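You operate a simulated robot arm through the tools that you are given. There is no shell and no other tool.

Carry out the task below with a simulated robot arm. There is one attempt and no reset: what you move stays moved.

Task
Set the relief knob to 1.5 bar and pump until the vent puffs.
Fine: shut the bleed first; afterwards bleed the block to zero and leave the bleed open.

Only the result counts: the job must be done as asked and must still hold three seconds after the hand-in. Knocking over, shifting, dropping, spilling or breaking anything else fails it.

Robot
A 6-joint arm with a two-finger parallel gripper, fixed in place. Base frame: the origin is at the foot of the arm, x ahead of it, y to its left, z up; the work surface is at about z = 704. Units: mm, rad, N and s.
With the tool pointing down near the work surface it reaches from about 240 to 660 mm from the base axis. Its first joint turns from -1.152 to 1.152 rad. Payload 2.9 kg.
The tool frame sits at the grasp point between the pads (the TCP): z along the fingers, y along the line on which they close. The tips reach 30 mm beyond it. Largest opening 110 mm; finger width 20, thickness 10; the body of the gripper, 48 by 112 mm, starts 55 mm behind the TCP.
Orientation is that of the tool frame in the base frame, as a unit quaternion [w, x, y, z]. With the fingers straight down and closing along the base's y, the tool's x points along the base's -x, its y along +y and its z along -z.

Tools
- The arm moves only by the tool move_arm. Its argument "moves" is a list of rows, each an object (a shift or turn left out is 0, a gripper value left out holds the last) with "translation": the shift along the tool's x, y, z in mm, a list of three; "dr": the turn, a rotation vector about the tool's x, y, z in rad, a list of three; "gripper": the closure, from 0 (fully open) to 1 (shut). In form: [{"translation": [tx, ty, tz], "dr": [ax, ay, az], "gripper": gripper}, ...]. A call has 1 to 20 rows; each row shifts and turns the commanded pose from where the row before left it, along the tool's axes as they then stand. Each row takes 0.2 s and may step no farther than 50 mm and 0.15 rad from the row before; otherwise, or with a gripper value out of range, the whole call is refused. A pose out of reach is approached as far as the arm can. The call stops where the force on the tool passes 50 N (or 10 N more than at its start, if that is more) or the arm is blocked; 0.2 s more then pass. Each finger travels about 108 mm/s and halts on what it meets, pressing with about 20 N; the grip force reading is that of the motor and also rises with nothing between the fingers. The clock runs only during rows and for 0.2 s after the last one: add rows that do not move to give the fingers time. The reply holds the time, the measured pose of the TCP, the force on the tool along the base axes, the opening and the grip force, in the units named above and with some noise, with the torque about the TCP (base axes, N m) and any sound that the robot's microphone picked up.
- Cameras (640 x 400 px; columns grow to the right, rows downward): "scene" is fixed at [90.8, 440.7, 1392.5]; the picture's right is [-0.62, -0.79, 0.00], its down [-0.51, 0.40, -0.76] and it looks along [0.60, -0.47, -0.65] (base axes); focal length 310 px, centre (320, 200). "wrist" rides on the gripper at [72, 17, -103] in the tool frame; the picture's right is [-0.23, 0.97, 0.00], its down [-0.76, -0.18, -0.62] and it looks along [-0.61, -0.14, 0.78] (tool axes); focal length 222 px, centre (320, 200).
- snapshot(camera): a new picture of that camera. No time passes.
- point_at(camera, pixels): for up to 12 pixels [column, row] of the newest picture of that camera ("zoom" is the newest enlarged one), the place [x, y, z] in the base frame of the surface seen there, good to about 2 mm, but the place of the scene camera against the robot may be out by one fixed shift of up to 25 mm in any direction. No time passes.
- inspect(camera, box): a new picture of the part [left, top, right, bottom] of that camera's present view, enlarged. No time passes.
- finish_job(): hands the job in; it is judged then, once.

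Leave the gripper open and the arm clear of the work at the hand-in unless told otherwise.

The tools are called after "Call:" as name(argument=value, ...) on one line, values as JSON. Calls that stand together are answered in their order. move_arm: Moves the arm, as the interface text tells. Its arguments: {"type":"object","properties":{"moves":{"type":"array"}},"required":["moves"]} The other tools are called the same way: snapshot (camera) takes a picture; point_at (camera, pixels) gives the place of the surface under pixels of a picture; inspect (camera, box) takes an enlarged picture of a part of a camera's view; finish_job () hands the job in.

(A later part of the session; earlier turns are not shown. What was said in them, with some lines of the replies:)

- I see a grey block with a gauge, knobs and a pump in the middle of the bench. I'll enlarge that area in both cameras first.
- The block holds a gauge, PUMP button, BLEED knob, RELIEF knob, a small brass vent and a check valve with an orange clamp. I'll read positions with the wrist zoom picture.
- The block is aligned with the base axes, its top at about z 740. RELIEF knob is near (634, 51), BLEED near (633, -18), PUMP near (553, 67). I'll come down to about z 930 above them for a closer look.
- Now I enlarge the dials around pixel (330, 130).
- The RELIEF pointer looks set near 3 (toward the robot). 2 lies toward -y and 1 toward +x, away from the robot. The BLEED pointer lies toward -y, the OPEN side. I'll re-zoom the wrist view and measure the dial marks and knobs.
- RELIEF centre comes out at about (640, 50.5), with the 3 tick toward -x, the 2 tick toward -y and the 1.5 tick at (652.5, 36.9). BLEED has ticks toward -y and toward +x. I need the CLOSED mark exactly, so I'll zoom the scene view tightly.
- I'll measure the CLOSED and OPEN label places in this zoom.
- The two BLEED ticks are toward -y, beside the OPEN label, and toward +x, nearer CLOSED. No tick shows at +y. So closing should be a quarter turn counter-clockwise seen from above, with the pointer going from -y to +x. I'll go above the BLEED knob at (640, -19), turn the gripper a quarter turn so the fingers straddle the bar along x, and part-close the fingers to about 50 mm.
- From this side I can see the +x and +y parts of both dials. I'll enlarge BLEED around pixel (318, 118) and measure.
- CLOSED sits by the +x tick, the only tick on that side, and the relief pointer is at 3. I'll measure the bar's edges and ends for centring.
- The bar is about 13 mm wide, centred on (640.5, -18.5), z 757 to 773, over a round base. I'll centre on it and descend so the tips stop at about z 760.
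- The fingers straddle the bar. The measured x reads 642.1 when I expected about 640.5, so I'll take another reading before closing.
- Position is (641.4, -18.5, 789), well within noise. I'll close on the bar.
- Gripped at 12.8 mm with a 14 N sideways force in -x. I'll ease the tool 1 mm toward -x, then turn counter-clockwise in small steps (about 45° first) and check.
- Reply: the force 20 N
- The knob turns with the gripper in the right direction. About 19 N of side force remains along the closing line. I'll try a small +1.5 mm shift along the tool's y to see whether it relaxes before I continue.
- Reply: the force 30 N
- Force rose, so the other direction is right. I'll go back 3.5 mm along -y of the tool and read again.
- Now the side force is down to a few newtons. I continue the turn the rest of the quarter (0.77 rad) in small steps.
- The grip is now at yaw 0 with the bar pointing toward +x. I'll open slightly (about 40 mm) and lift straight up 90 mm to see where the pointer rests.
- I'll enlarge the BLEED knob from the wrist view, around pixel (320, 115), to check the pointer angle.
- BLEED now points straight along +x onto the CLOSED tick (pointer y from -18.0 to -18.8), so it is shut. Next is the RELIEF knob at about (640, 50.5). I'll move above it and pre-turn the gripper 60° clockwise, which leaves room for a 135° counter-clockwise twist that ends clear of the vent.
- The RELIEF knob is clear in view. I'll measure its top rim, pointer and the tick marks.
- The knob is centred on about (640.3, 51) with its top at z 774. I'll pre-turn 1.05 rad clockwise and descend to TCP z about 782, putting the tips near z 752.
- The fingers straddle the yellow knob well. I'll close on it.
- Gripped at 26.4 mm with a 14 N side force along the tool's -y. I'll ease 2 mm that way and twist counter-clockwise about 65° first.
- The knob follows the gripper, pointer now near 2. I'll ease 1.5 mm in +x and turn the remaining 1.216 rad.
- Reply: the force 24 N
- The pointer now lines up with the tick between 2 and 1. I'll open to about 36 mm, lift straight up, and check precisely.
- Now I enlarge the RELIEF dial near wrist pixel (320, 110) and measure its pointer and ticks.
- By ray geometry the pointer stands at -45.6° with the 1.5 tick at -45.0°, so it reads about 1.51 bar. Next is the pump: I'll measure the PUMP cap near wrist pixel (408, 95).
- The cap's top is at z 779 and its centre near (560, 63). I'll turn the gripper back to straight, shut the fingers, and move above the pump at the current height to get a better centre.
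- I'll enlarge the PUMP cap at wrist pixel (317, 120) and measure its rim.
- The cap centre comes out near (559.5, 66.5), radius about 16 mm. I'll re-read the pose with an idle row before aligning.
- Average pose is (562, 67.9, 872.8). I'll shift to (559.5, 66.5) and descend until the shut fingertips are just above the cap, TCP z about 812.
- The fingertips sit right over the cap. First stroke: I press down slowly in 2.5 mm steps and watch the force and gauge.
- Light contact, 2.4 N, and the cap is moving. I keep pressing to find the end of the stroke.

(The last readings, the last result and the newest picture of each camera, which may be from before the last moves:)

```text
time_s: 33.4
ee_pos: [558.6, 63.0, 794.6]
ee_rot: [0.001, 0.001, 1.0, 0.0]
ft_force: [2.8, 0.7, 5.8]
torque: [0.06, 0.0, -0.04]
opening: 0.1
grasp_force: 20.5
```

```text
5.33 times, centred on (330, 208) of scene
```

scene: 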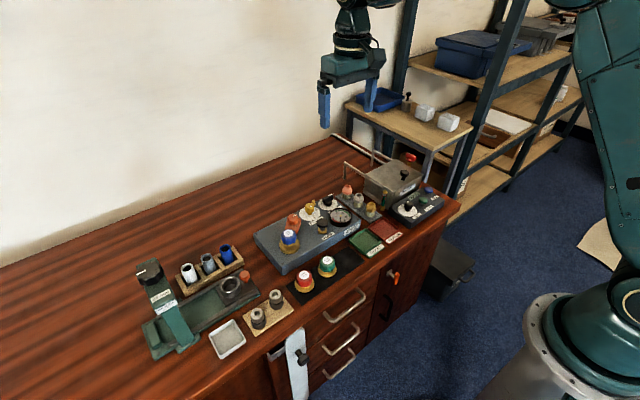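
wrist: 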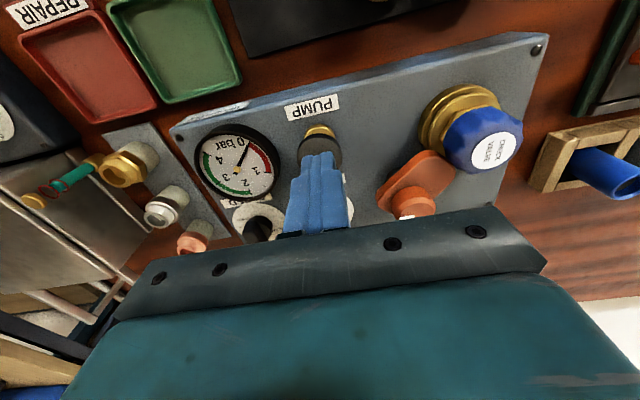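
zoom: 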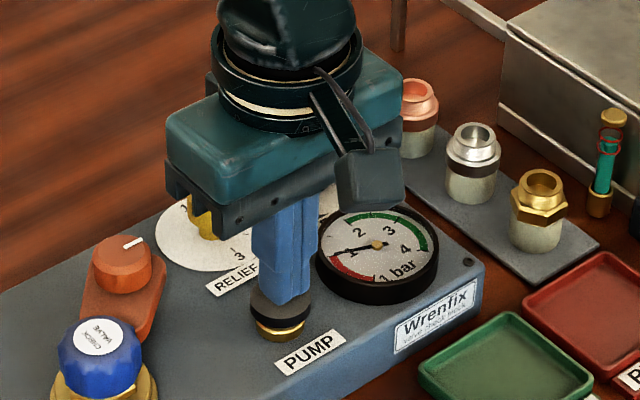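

The gauge has moved up. I'll enlarge the gauge at scene pixel (338, 217).

Call:
inspect(camera="scene", box=[325, 202, 365, 230])

Call:
inspect(camera="wrist", box=[190, 100, 340, 210])

```text
14.29 times, centred on (345, 216) of scene
```

zoom: 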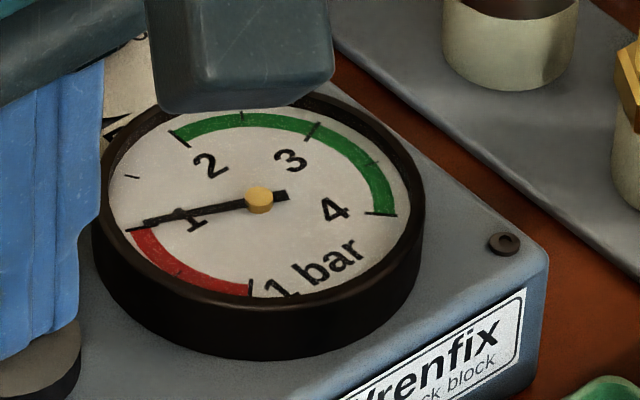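

```text
3.64 times, centred on (265, 155) of wrist
```

zoom: 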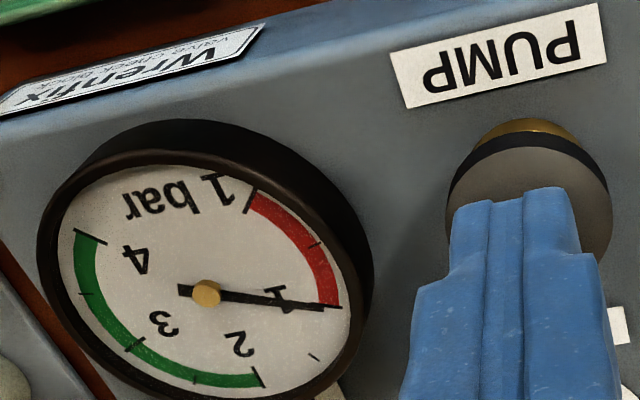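

The gauge reads about 1.0 bar partway down this stroke, with no sound yet. I press on slowly to the end of the stroke.

Call:
move_arm(moves=[{"translation": [0, 0, 2]}, {"translation": [0, 0, 2]}, {}])

Call:
inspect(camera="scene", box=[325, 202, 365, 230])

```text
time_s: 34.2
ee_pos: [557.7, 63.2, 791.2]
ee_rot: [0.0, 0.0, 1.0, 0.0]
ft_force: [-6.1, -2.3, 28.3]
torque: [-0.09, 0.2, 0.07]
opening: 0.0
grasp_force: 20.5
```

```text
14.29 times, centred on (345, 216) of scene
```

zoom: 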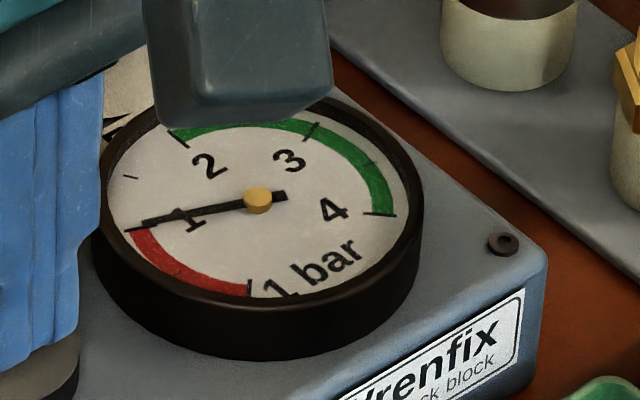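

That is the bottom of the stroke (28 N), gauge at 1.0. I'll let the plunger rise fully by lifting 22 mm and check that the pressure holds.

Call:
move_arm(moves=[{"translation": [0, 0, -7]}, {"translation": [0, 0, -7]}, {"translation": [0, 0, -8]}, {}])

Call:
inspect(camera="scene", box=[280, 170, 380, 245])

```text
time_s: 35.2
ee_pos: [557.5, 63.8, 810.7]
ee_rot: [-0.001, -0.001, 1.0, -0.001]
ft_force: [0.3, -0.3, -0.4]
torque: [0.0, -0.01, -0.02]
opening: 0.1
grasp_force: 20.4
```

```text
5.33 times, centred on (330, 208) of scene
```

zoom: 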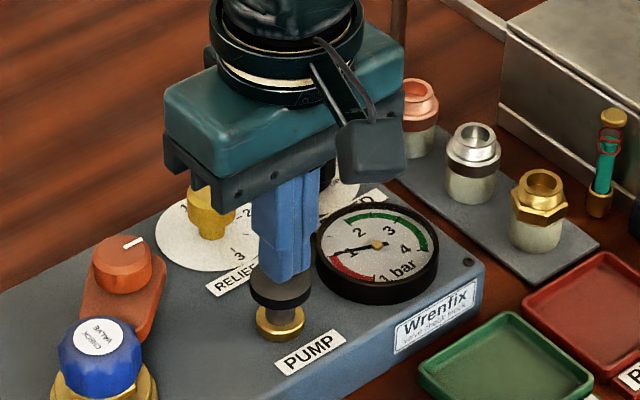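

Pressure holds at about 1.0 and the plunger is back up. Second stroke now, listening for the puff.

Call:
move_arm(moves=[{"translation": [-1, 1.5, 4]}, {"translation": [0, 0, 4]}, {"translation": [0, 0, 4]}, {"translation": [0, 0, 4]}, {"translation": [0, 0, 2]}, {}])

Call:
inspect(camera="scene", box=[325, 202, 365, 230])

```text
time_s: 36.6
ee_pos: [560.3, 64.0, 795.1]
ee_rot: [0.0, 0.0, 1.0, -0.001]
ft_force: [-1.7, -0.5, 6.4]
torque: [-0.01, 0.06, 0.01]
opening: 0.0
grasp_force: 19.9
```

```text
14.29 times, centred on (345, 216) of scene
```

zoom: 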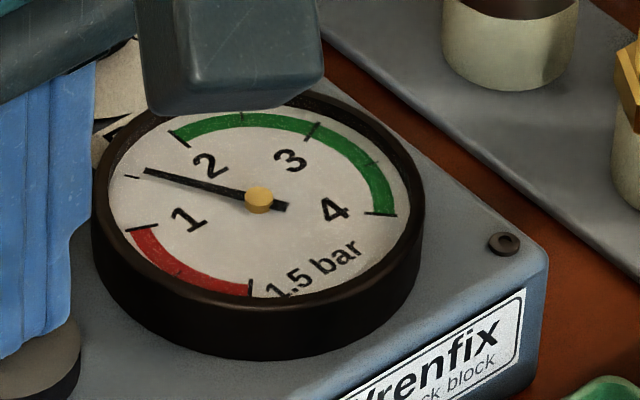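

The gauge reads 1.5 but I got no puff sound in the reply. I finish this stroke to its bottom and see.

Call:
move_arm(moves=[{"translation": [0, 0, 2]}, {"translation": [0, 0, 1.5]}, {}])

Call:
inspect(camera="scene", box=[290, 180, 370, 240])

```text
time_s: 37.4
ee_pos: [559.8, 64.9, 792.2]
ee_rot: [0.002, 0.001, 1.0, 0.0]
ft_force: [-7.1, -1.5, 28.0]
torque: [-0.09, 0.24, 0.05]
opening: 0.0
grasp_force: 20.0
```

```text
6.67 times, centred on (330, 210) of scene
```

zoom: 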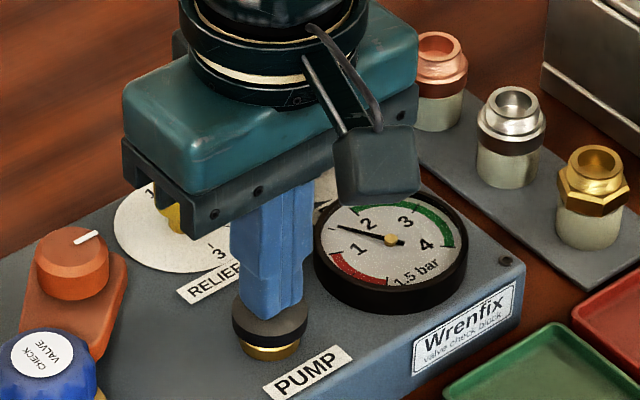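

Still 1.5 and silent. I'll raise the plunger and make a third stroke.

Call:
move_arm(moves=[{"translation": [0, 0, -7]}, {"translation": [0, 0, -7]}, {"translation": [0, 0, -7.5]}, {}, {}])

Call:
inspect(camera="scene", box=[325, 202, 365, 230])

```text
time_s: 38.6
ee_pos: [559.2, 63.8, 812.1]
ee_rot: [0.0, 0.0, 1.0, 0.0]
ft_force: [0.2, 0.1, -0.7]
torque: [-0.03, 0.01, 0.0]
opening: 0.0
grasp_force: 19.9
```

```text
14.29 times, centred on (345, 216) of scene
```

zoom: 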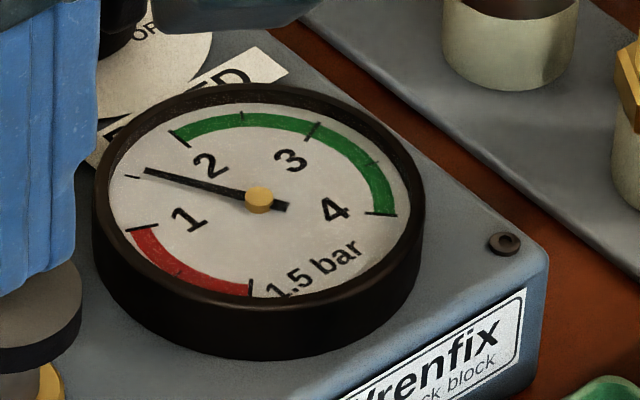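

Pressure holds at 1.5. Third stroke, listening.

Call:
move_arm(moves=[{"translation": [0, 1, 4]}, {"translation": [0, 0, 4]}, {"translation": [0, 0, 4]}, {"translation": [0, 0, 4]}, {"translation": [0, 0, 2.5]}, {}])

Call:
inspect(camera="scene", box=[290, 180, 370, 240])

Call:
inspect(camera="scene", box=[325, 202, 365, 230])

```text
time_s: 40.0
ee_pos: [560.5, 65.0, 793.1]
ee_rot: [0.001, 0.001, 1.0, 0.0]
ft_force: [-2.0, -2.3, 7.4]
torque: [-0.05, 0.04, 0.02]
opening: 0.0
grasp_force: 20.4
```

```text
6.67 times, centred on (330, 210) of scene
```

zoom: 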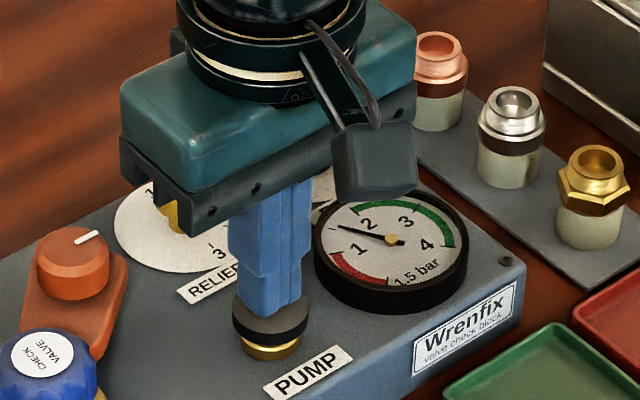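

```text
14.29 times, centred on (345, 216) of scene
```

zoom: 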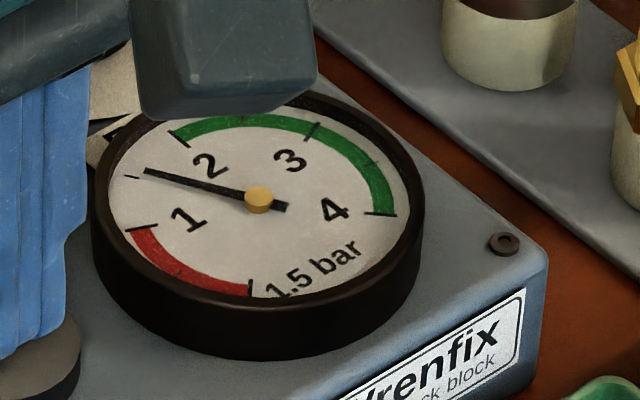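

No change from 1.5 and still no sound in the reply. I'll press to the bottom and look at the vent region at scene pixel (313, 202) for a visible puff.

Call:
move_arm(moves=[{"translation": [0, 0, 2]}, {"translation": [0, 0, 1]}])

Call:
snapshot(camera="scene")

Call:
snapshot(camera="wrist")

```text
time_s: 40.6
ee_pos: [559.2, 66.2, 792.4]
ee_rot: [0.002, 0.001, 1.0, 0.0]
ft_force: [-5.4, -2.2, 22.9]
torque: [-0.12, 0.21, -0.09]
opening: 0.2
grasp_force: 19.8
```

```text
taken
```

scene: 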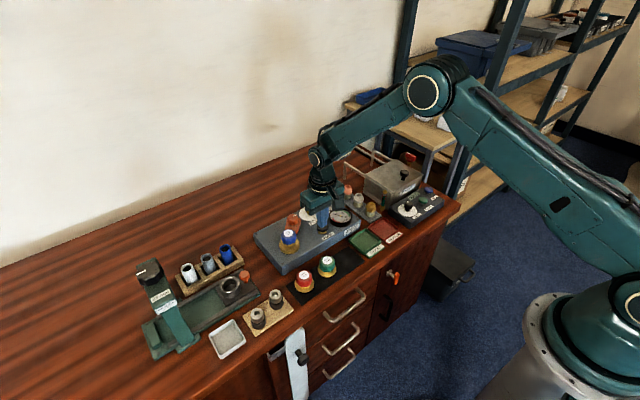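

```text
taken
```

wrist: 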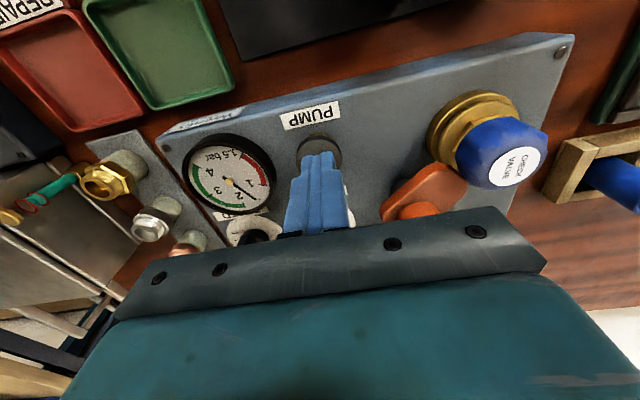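

The gauge stays at 1.5, which fits the relief limiting the pressure, but I want to confirm the puff itself. I'll raise the plunger and turn the gripper a quarter turn clockwise. That should put the vent just above the gripper bar in the wrist view during the next stroke.

Call:
move_arm(moves=[{"translation": [0, 0, -10]}, {"translation": [0, 0, -12]}, {"dr": [0, 0, 0.1428]}, {"dr": [0, 0, 0.1428]}, {"dr": [0, 0, 0.1428]}, {"dr": [0, 0, 0.1428]}, {"dr": [0, 0, 0.1428]}, {"dr": [0, 0, 0.1428]}, {"dr": [0, 0, 0.1428]}, {"dr": [0, 0, 0.1428]}, {"dr": [0, 0, 0.1428]}, {"dr": [0, 0, 0.1428]}, {"dr": [0, 0, 0.1428]}, {}])

Call:
snapshot(camera="wrist")

Call:
inspect(camera="scene", box=[290, 180, 370, 240])

```text
time_s: 43.6
ee_pos: [559.3, 65.4, 812.1]
ee_rot: [-0.001, 0.708, 0.706, 0.0]
ft_force: [-0.3, 0.5, -0.4]
torque: [-0.02, 0.0, 0.02]
opening: 0.1
grasp_force: 19.9
```

```text
taken
```

wrist: 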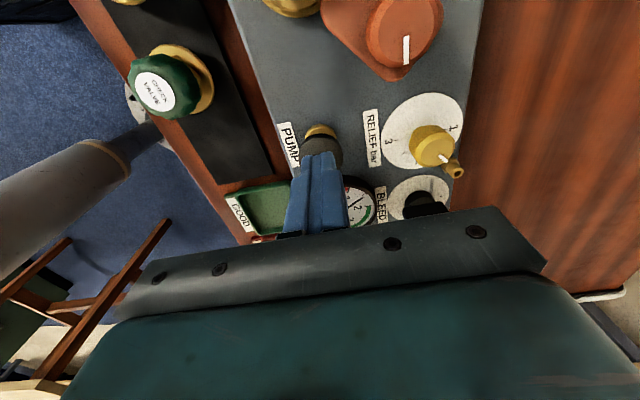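

```text
6.67 times, centred on (330, 210) of scene
```

zoom: 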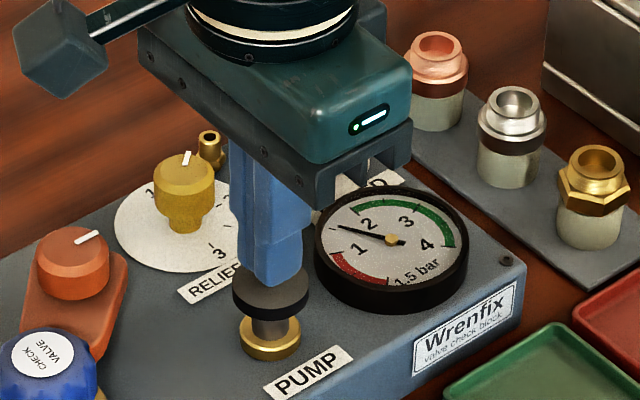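

Both cameras now see the vent: scene zoom (210, 150) and wrist (455, 170). The gauge still holds 1.5 and the plunger is up. Fourth stroke, with pictures right at the end.

Call:
move_arm(moves=[{"translation": [0, 0, 4]}, {"translation": [0, 0, 4]}, {"translation": [0, 0, 4]}, {"translation": [0, 0, 5]}, {"translation": [0, 0, 3]}])

Call:
inspect(camera="scene", box=[290, 180, 370, 240])

Call:
inspect(camera="wrist", box=[360, 90, 520, 210])

```text
time_s: 44.8
ee_pos: [560.1, 65.8, 792.5]
ee_rot: [0.0, 0.707, 0.707, 0.0]
ft_force: [-5.6, -2.2, 14.0]
torque: [-0.04, 0.17, 0.01]
opening: 0.1
grasp_force: 19.9
```

```text
6.67 times, centred on (330, 210) of scene
```

zoom: 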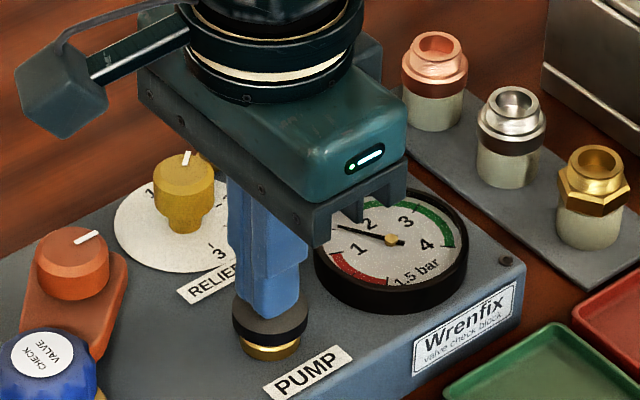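

```text
3.33 times, centred on (440, 150) of wrist
```

zoom: 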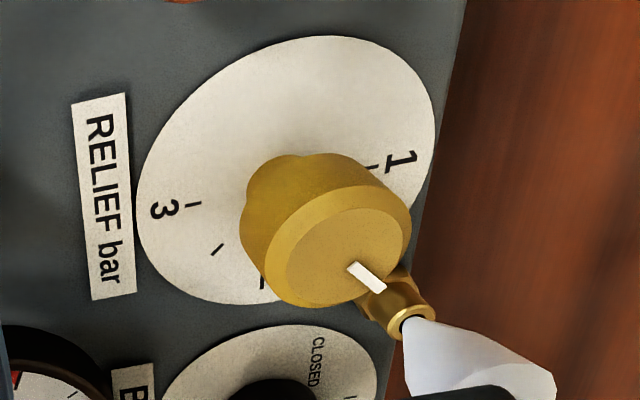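

A white puff cone is visible coming out of the vent in the wrist zoom at (470, 360), so the relief is lifting at 1.5 bar and the gauge holds 1.5. Now for the bleed. I'll lift clear, turn back to straight, go above the BLEED knob at (640, -18.3) and open the fingers to 40 mm.

Call:
move_arm(moves=[{"translation": [0, 0, -20]}, {"translation": [0, 0, -34]}, {"translation": [0, 0, -34]}, {"dr": [0, 0, -0.1428]}, {"dr": [0, 0, -0.1428]}, {"dr": [0, 0, -0.1428]}, {"dr": [0, 0, -0.1428]}, {"dr": [0, 0, -0.1428]}, {"dr": [0, 0, -0.1428]}, {"dr": [0, 0, -0.1428]}, {"dr": [0, 0, -0.1428]}, {"dr": [0, 0, -0.1428]}, {"dr": [0, 0, -0.1428]}, {"dr": [0, 0, -0.1428]}, {"translation": [-27, -28, 0]}, {"translation": [-27, -28, 0], "gripper": 0.64}, {"translation": [-26, -28, 0]}, {}, {}])

Call:
move_arm(moves=[{}])

Call:
snapshot(camera="wrist")

Call:
inspect(camera="scene", box=[290, 180, 370, 240])

```text
time_s: 48.8
ee_pos: [640.3, -18.9, 879.6]
ee_rot: [0.0, 0.0, 1.0, 0.0]
ft_force: [-0.1, -0.4, 0.4]
torque: [0.01, -0.04, 0.01]
opening: 39.4
grasp_force: 0.1
```

```text
time_s: 49.2
ee_pos: [640.5, -20.4, 879.5]
ee_rot: [0.0, 0.0, 1.0, 0.0]
ft_force: [-1.3, 0.1, -0.1]
torque: [-0.02, 0.01, 0.0]
opening: 39.7
grasp_force: 0.0
```

```text
taken
```

wrist: 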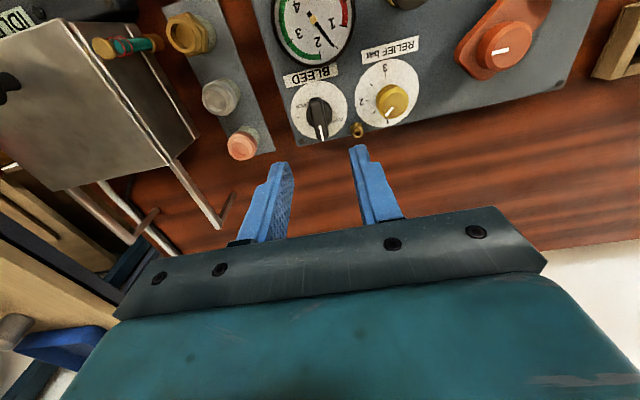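

```text
6.67 times, centred on (330, 210) of scene
```

zoom: 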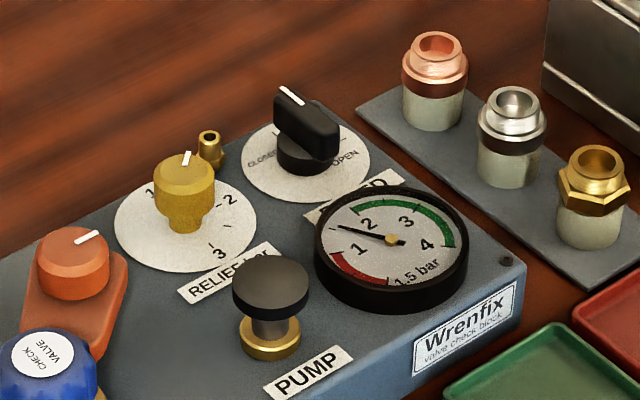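

TCP is at about (640.4, -19.6) with BLEED still shut and the gauge at 1.5. I'll centre by +1 mm in y and descend to z 790 around the bar.

Call:
move_arm(moves=[{"translation": [0, 1, 30]}, {"translation": [0, 0, 30]}, {"translation": [0, 0, 20]}, {"translation": [0, 0, 9.5]}, {}])

Call:
inspect(camera="wrist", box=[220, 60, 430, 240])

Call:
inspect(camera="scene", box=[290, 170, 370, 230])

```text
time_s: 50.4
ee_pos: [638.5, -16.2, 790.7]
ee_rot: [0.0, 0.0, 1.0, 0.0]
ft_force: [-1.2, 0.2, 0.3]
torque: [0.0, 0.01, 0.02]
opening: 39.7
grasp_force: 0.1
```

```text
2.22 times, centred on (325, 150) of wrist
```

zoom: 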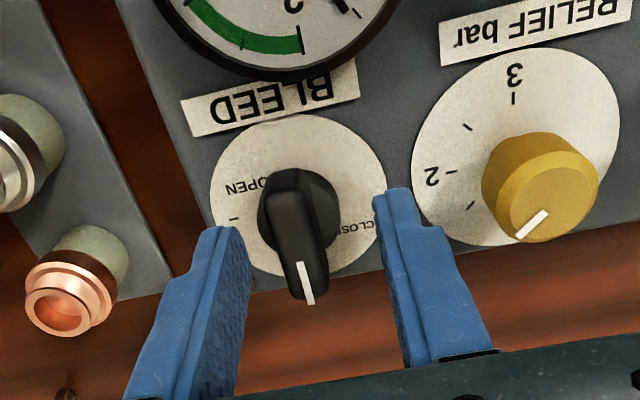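

```text
6.67 times, centred on (330, 200) of scene
```

zoom: 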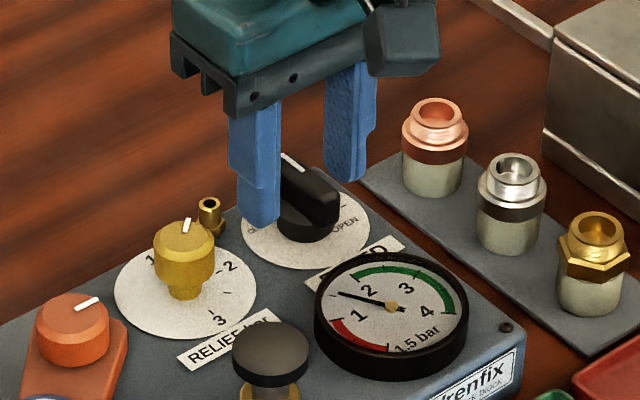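

The bar sits between the fingers. I'll close on it.

Call:
move_arm(moves=[{"gripper": 1.0}, {}, {}, {}])

```text
time_s: 51.4
ee_pos: [638.2, -20.4, 791.5]
ee_rot: [0.0, 0.004, 1.0, -0.002]
ft_force: [2.8, -25.3, -4.1]
torque: [-0.62, -0.38, -0.01]
opening: 12.7
grasp_force: 44.5
```

Gripped at 12.7 mm with 25 N pushing toward -y. I'll ease 3 mm that way and read.

Call:
move_arm(moves=[{"translation": [0, -1.5, 0]}, {"translation": [0, -1.5, 0]}, {}])

```text
time_s: 52.2
ee_pos: [639.2, -20.2, 791.7]
ee_rot: [-0.001, 0.0, 1.0, 0.0]
ft_force: [-4.0, -14.4, -5.4]
torque: [-0.36, -1.1, -0.05]
opening: 12.6
grasp_force: 45.2
```

Down to 14 N. Now I turn clockwise 45° in small steps.

Call:
move_arm(moves=[{"translation": [0, -1, 0]}, {"dr": [0, 0, 0.0785]}, {"dr": [0, 0, 0.0785]}, {"dr": [0, 0, 0.0785]}, {"dr": [0, 0, 0.0785]}, {"dr": [0, 0, 0.0785]}, {"dr": [0, 0, 0.0785]}, {"dr": [0, 0, 0.0785]}, {"dr": [0, 0, 0.0785]}, {"dr": [0, 0, 0.0785]}, {"dr": [0, 0, 0.0785]}, {}])

Call:
inspect(camera="wrist", box=[220, 60, 430, 240])

```text
time_s: 54.8
ee_pos: [638.4, -19.2, 792.2]
ee_rot: [0.0, 0.383, 0.924, 0.0]
ft_force: [-2.5, 19.7, -0.3]
torque: [1.14, 0.77, -0.01]
opening: 12.6
grasp_force: 45.4
```

```text
2.22 times, centred on (325, 150) of wrist
```

zoom: 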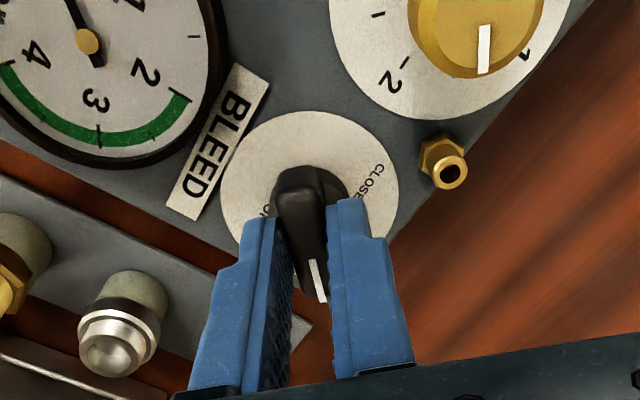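

The knob follows, halfway to OPEN, and the gauge already looks lower. I'll ease 2 mm in +y and finish the quarter turn.

Call:
move_arm(moves=[{"translation": [1.4, 1.4, 0]}, {"dr": [0, 0, 0.0785]}, {"dr": [0, 0, 0.0785]}, {"dr": [0, 0, 0.0785]}, {"dr": [0, 0, 0.0785]}, {"dr": [0, 0, 0.0785]}, {"dr": [0, 0, 0.0785]}, {"dr": [0, 0, 0.0785]}, {"dr": [0, 0, 0.0785]}, {"dr": [0, 0, 0.0785]}, {"dr": [0, 0, 0.0785]}, {}])

Call:
inspect(camera="wrist", box=[220, 60, 430, 240])

Call:
inspect(camera="scene", box=[290, 170, 370, 230])

```text
time_s: 57.4
ee_pos: [640.2, -18.7, 791.1]
ee_rot: [0.001, 0.708, 0.706, 0.002]
ft_force: [18.2, 7.5, -13.1]
torque: [-0.95, -0.33, 0.15]
opening: 12.9
grasp_force: 44.8
```

```text
2.22 times, centred on (325, 150) of wrist
```

zoom: 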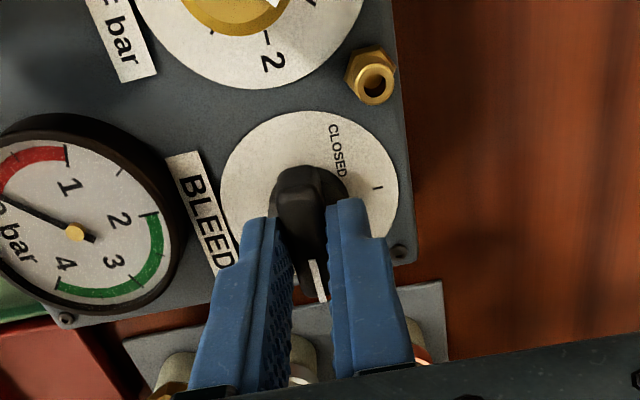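

```text
6.67 times, centred on (330, 200) of scene
```

zoom: 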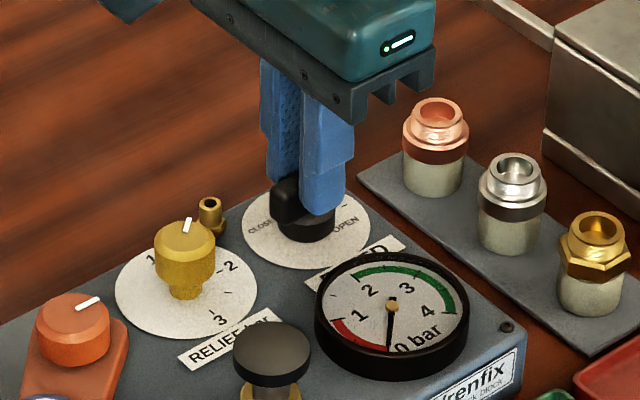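

The gauge reads 0 and the bar points to -y, the OPEN tick. I'll open the fingers to 40 mm and lift straight up to check.

Call:
move_arm(moves=[{"gripper": 0.64}, {}, {}, {"translation": [0, 0, -20]}, {"translation": [0, 0, -35]}, {"translation": [0, 0, -35]}, {}])

Call:
snapshot(camera="wrist")

Call:
inspect(camera="wrist", box=[284, 75, 356, 150])

Call:
inspect(camera="scene", box=[290, 170, 370, 230])

```text
time_s: 59.0
ee_pos: [639.0, -18.8, 881.9]
ee_rot: [0.0, 0.708, 0.707, 0.0]
ft_force: [0.0, 0.0, -0.1]
torque: [0.0, -0.01, 0.0]
opening: 39.7
grasp_force: 0.0
```

```text
taken
```

wrist: 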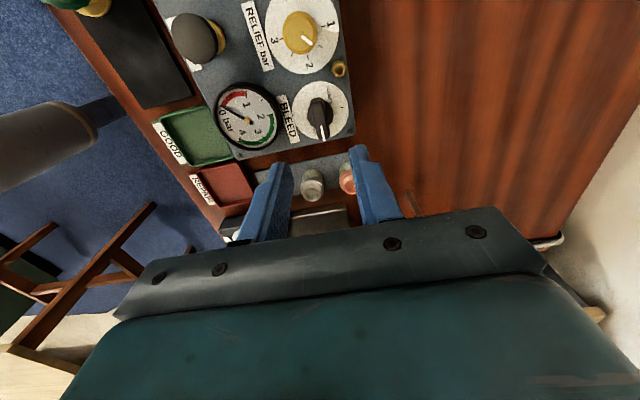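

```text
5.33 times, centred on (320, 112) of wrist
```

zoom: 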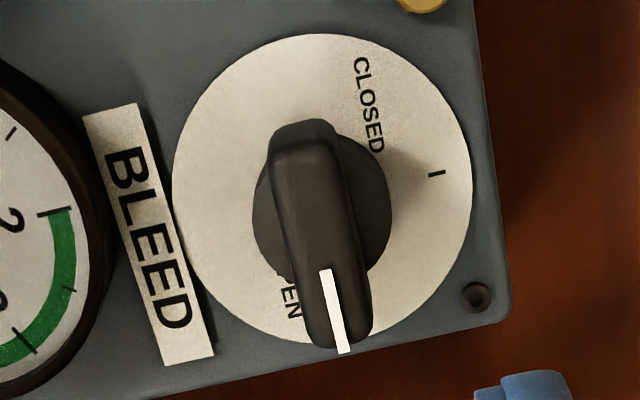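

```text
6.67 times, centred on (330, 200) of scene
```

zoom: 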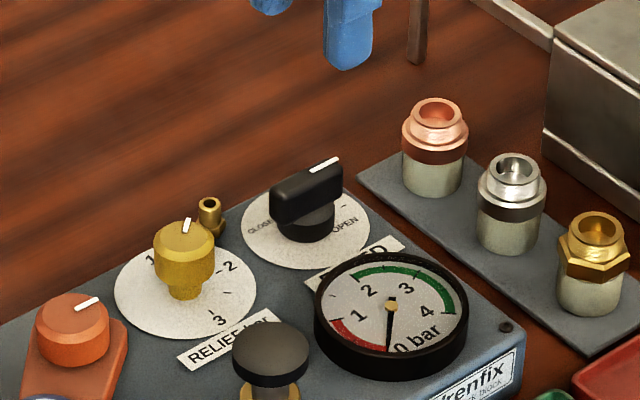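

BLEED rests on OPEN, the gauge is at 0, and RELIEF is still at 1.5. I'll lift well clear and open the gripper fully.

Call:
move_arm(moves=[{"translation": [0, 0, -45]}, {"translation": [0, 0, -45]}, {"translation": [0, 0, -45], "gripper": 0.0}, {"translation": [0, 0, -40]}, {}, {}, {}])

Call:
snapshot(camera="scene")

Call:
inspect(camera="scene", box=[290, 180, 370, 240])

```text
time_s: 60.6
ee_pos: [638.9, -16.8, 1057.6]
ee_rot: [0.0, 0.707, 0.707, 0.0]
ft_force: [-0.5, 0.3, -0.4]
torque: [0.02, 0.04, 0.01]
opening: 110.1
grasp_force: 0.0
```

```text
taken
```

scene: 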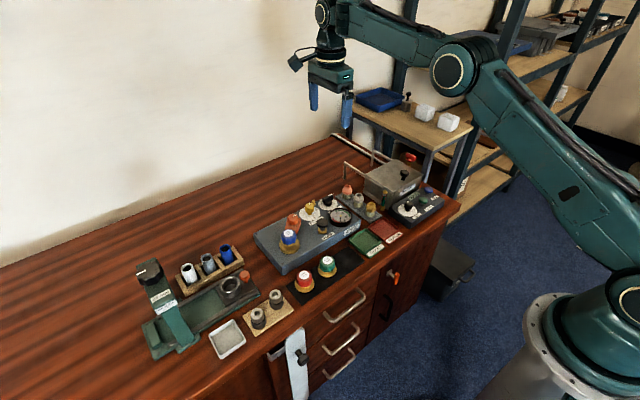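

```text
6.67 times, centred on (330, 210) of scene
```

zoom: 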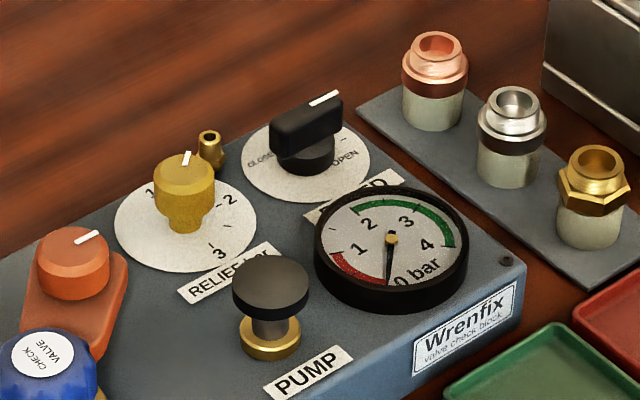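

The final state is as asked: relief at 1.5, bleed open, gauge at 0, nothing else disturbed, arm clear and gripper open. I hand the job in.

Call:
finish_job()

```text
The job is handed in.
```

The job is handed in. The relief was set to 1.5 bar, the vent puffed while I pumped, and the block is bled to zero with the bleed left open.

- **Bleed shut first:** I turned the bleed knob a quarter turn onto its CLOSED tick before touching anything else.
- **Relief:** I turned the knob from 3 down to 1.5. The pointer measured within about 1° of the 1.5 tick, and it still showed 1.5 at the end.
- **Pumping:** The gauge read 1.0 after the first stroke and 1.5 after the second, then stayed there. The robot's microphone never reported the puff. I turned the gripper so the wrist camera could see the vent and made a fourth stroke, which showed a clear white puff. The vent may already have puffed on the second or third stroke, while it was out of view.
- **Bleeding down:** I turned the bleed back to its OPEN tick, and the gauge dropped to 0.

At hand-in the gripper was open and the arm well clear. The last picture showed nothing else moved or knocked over.
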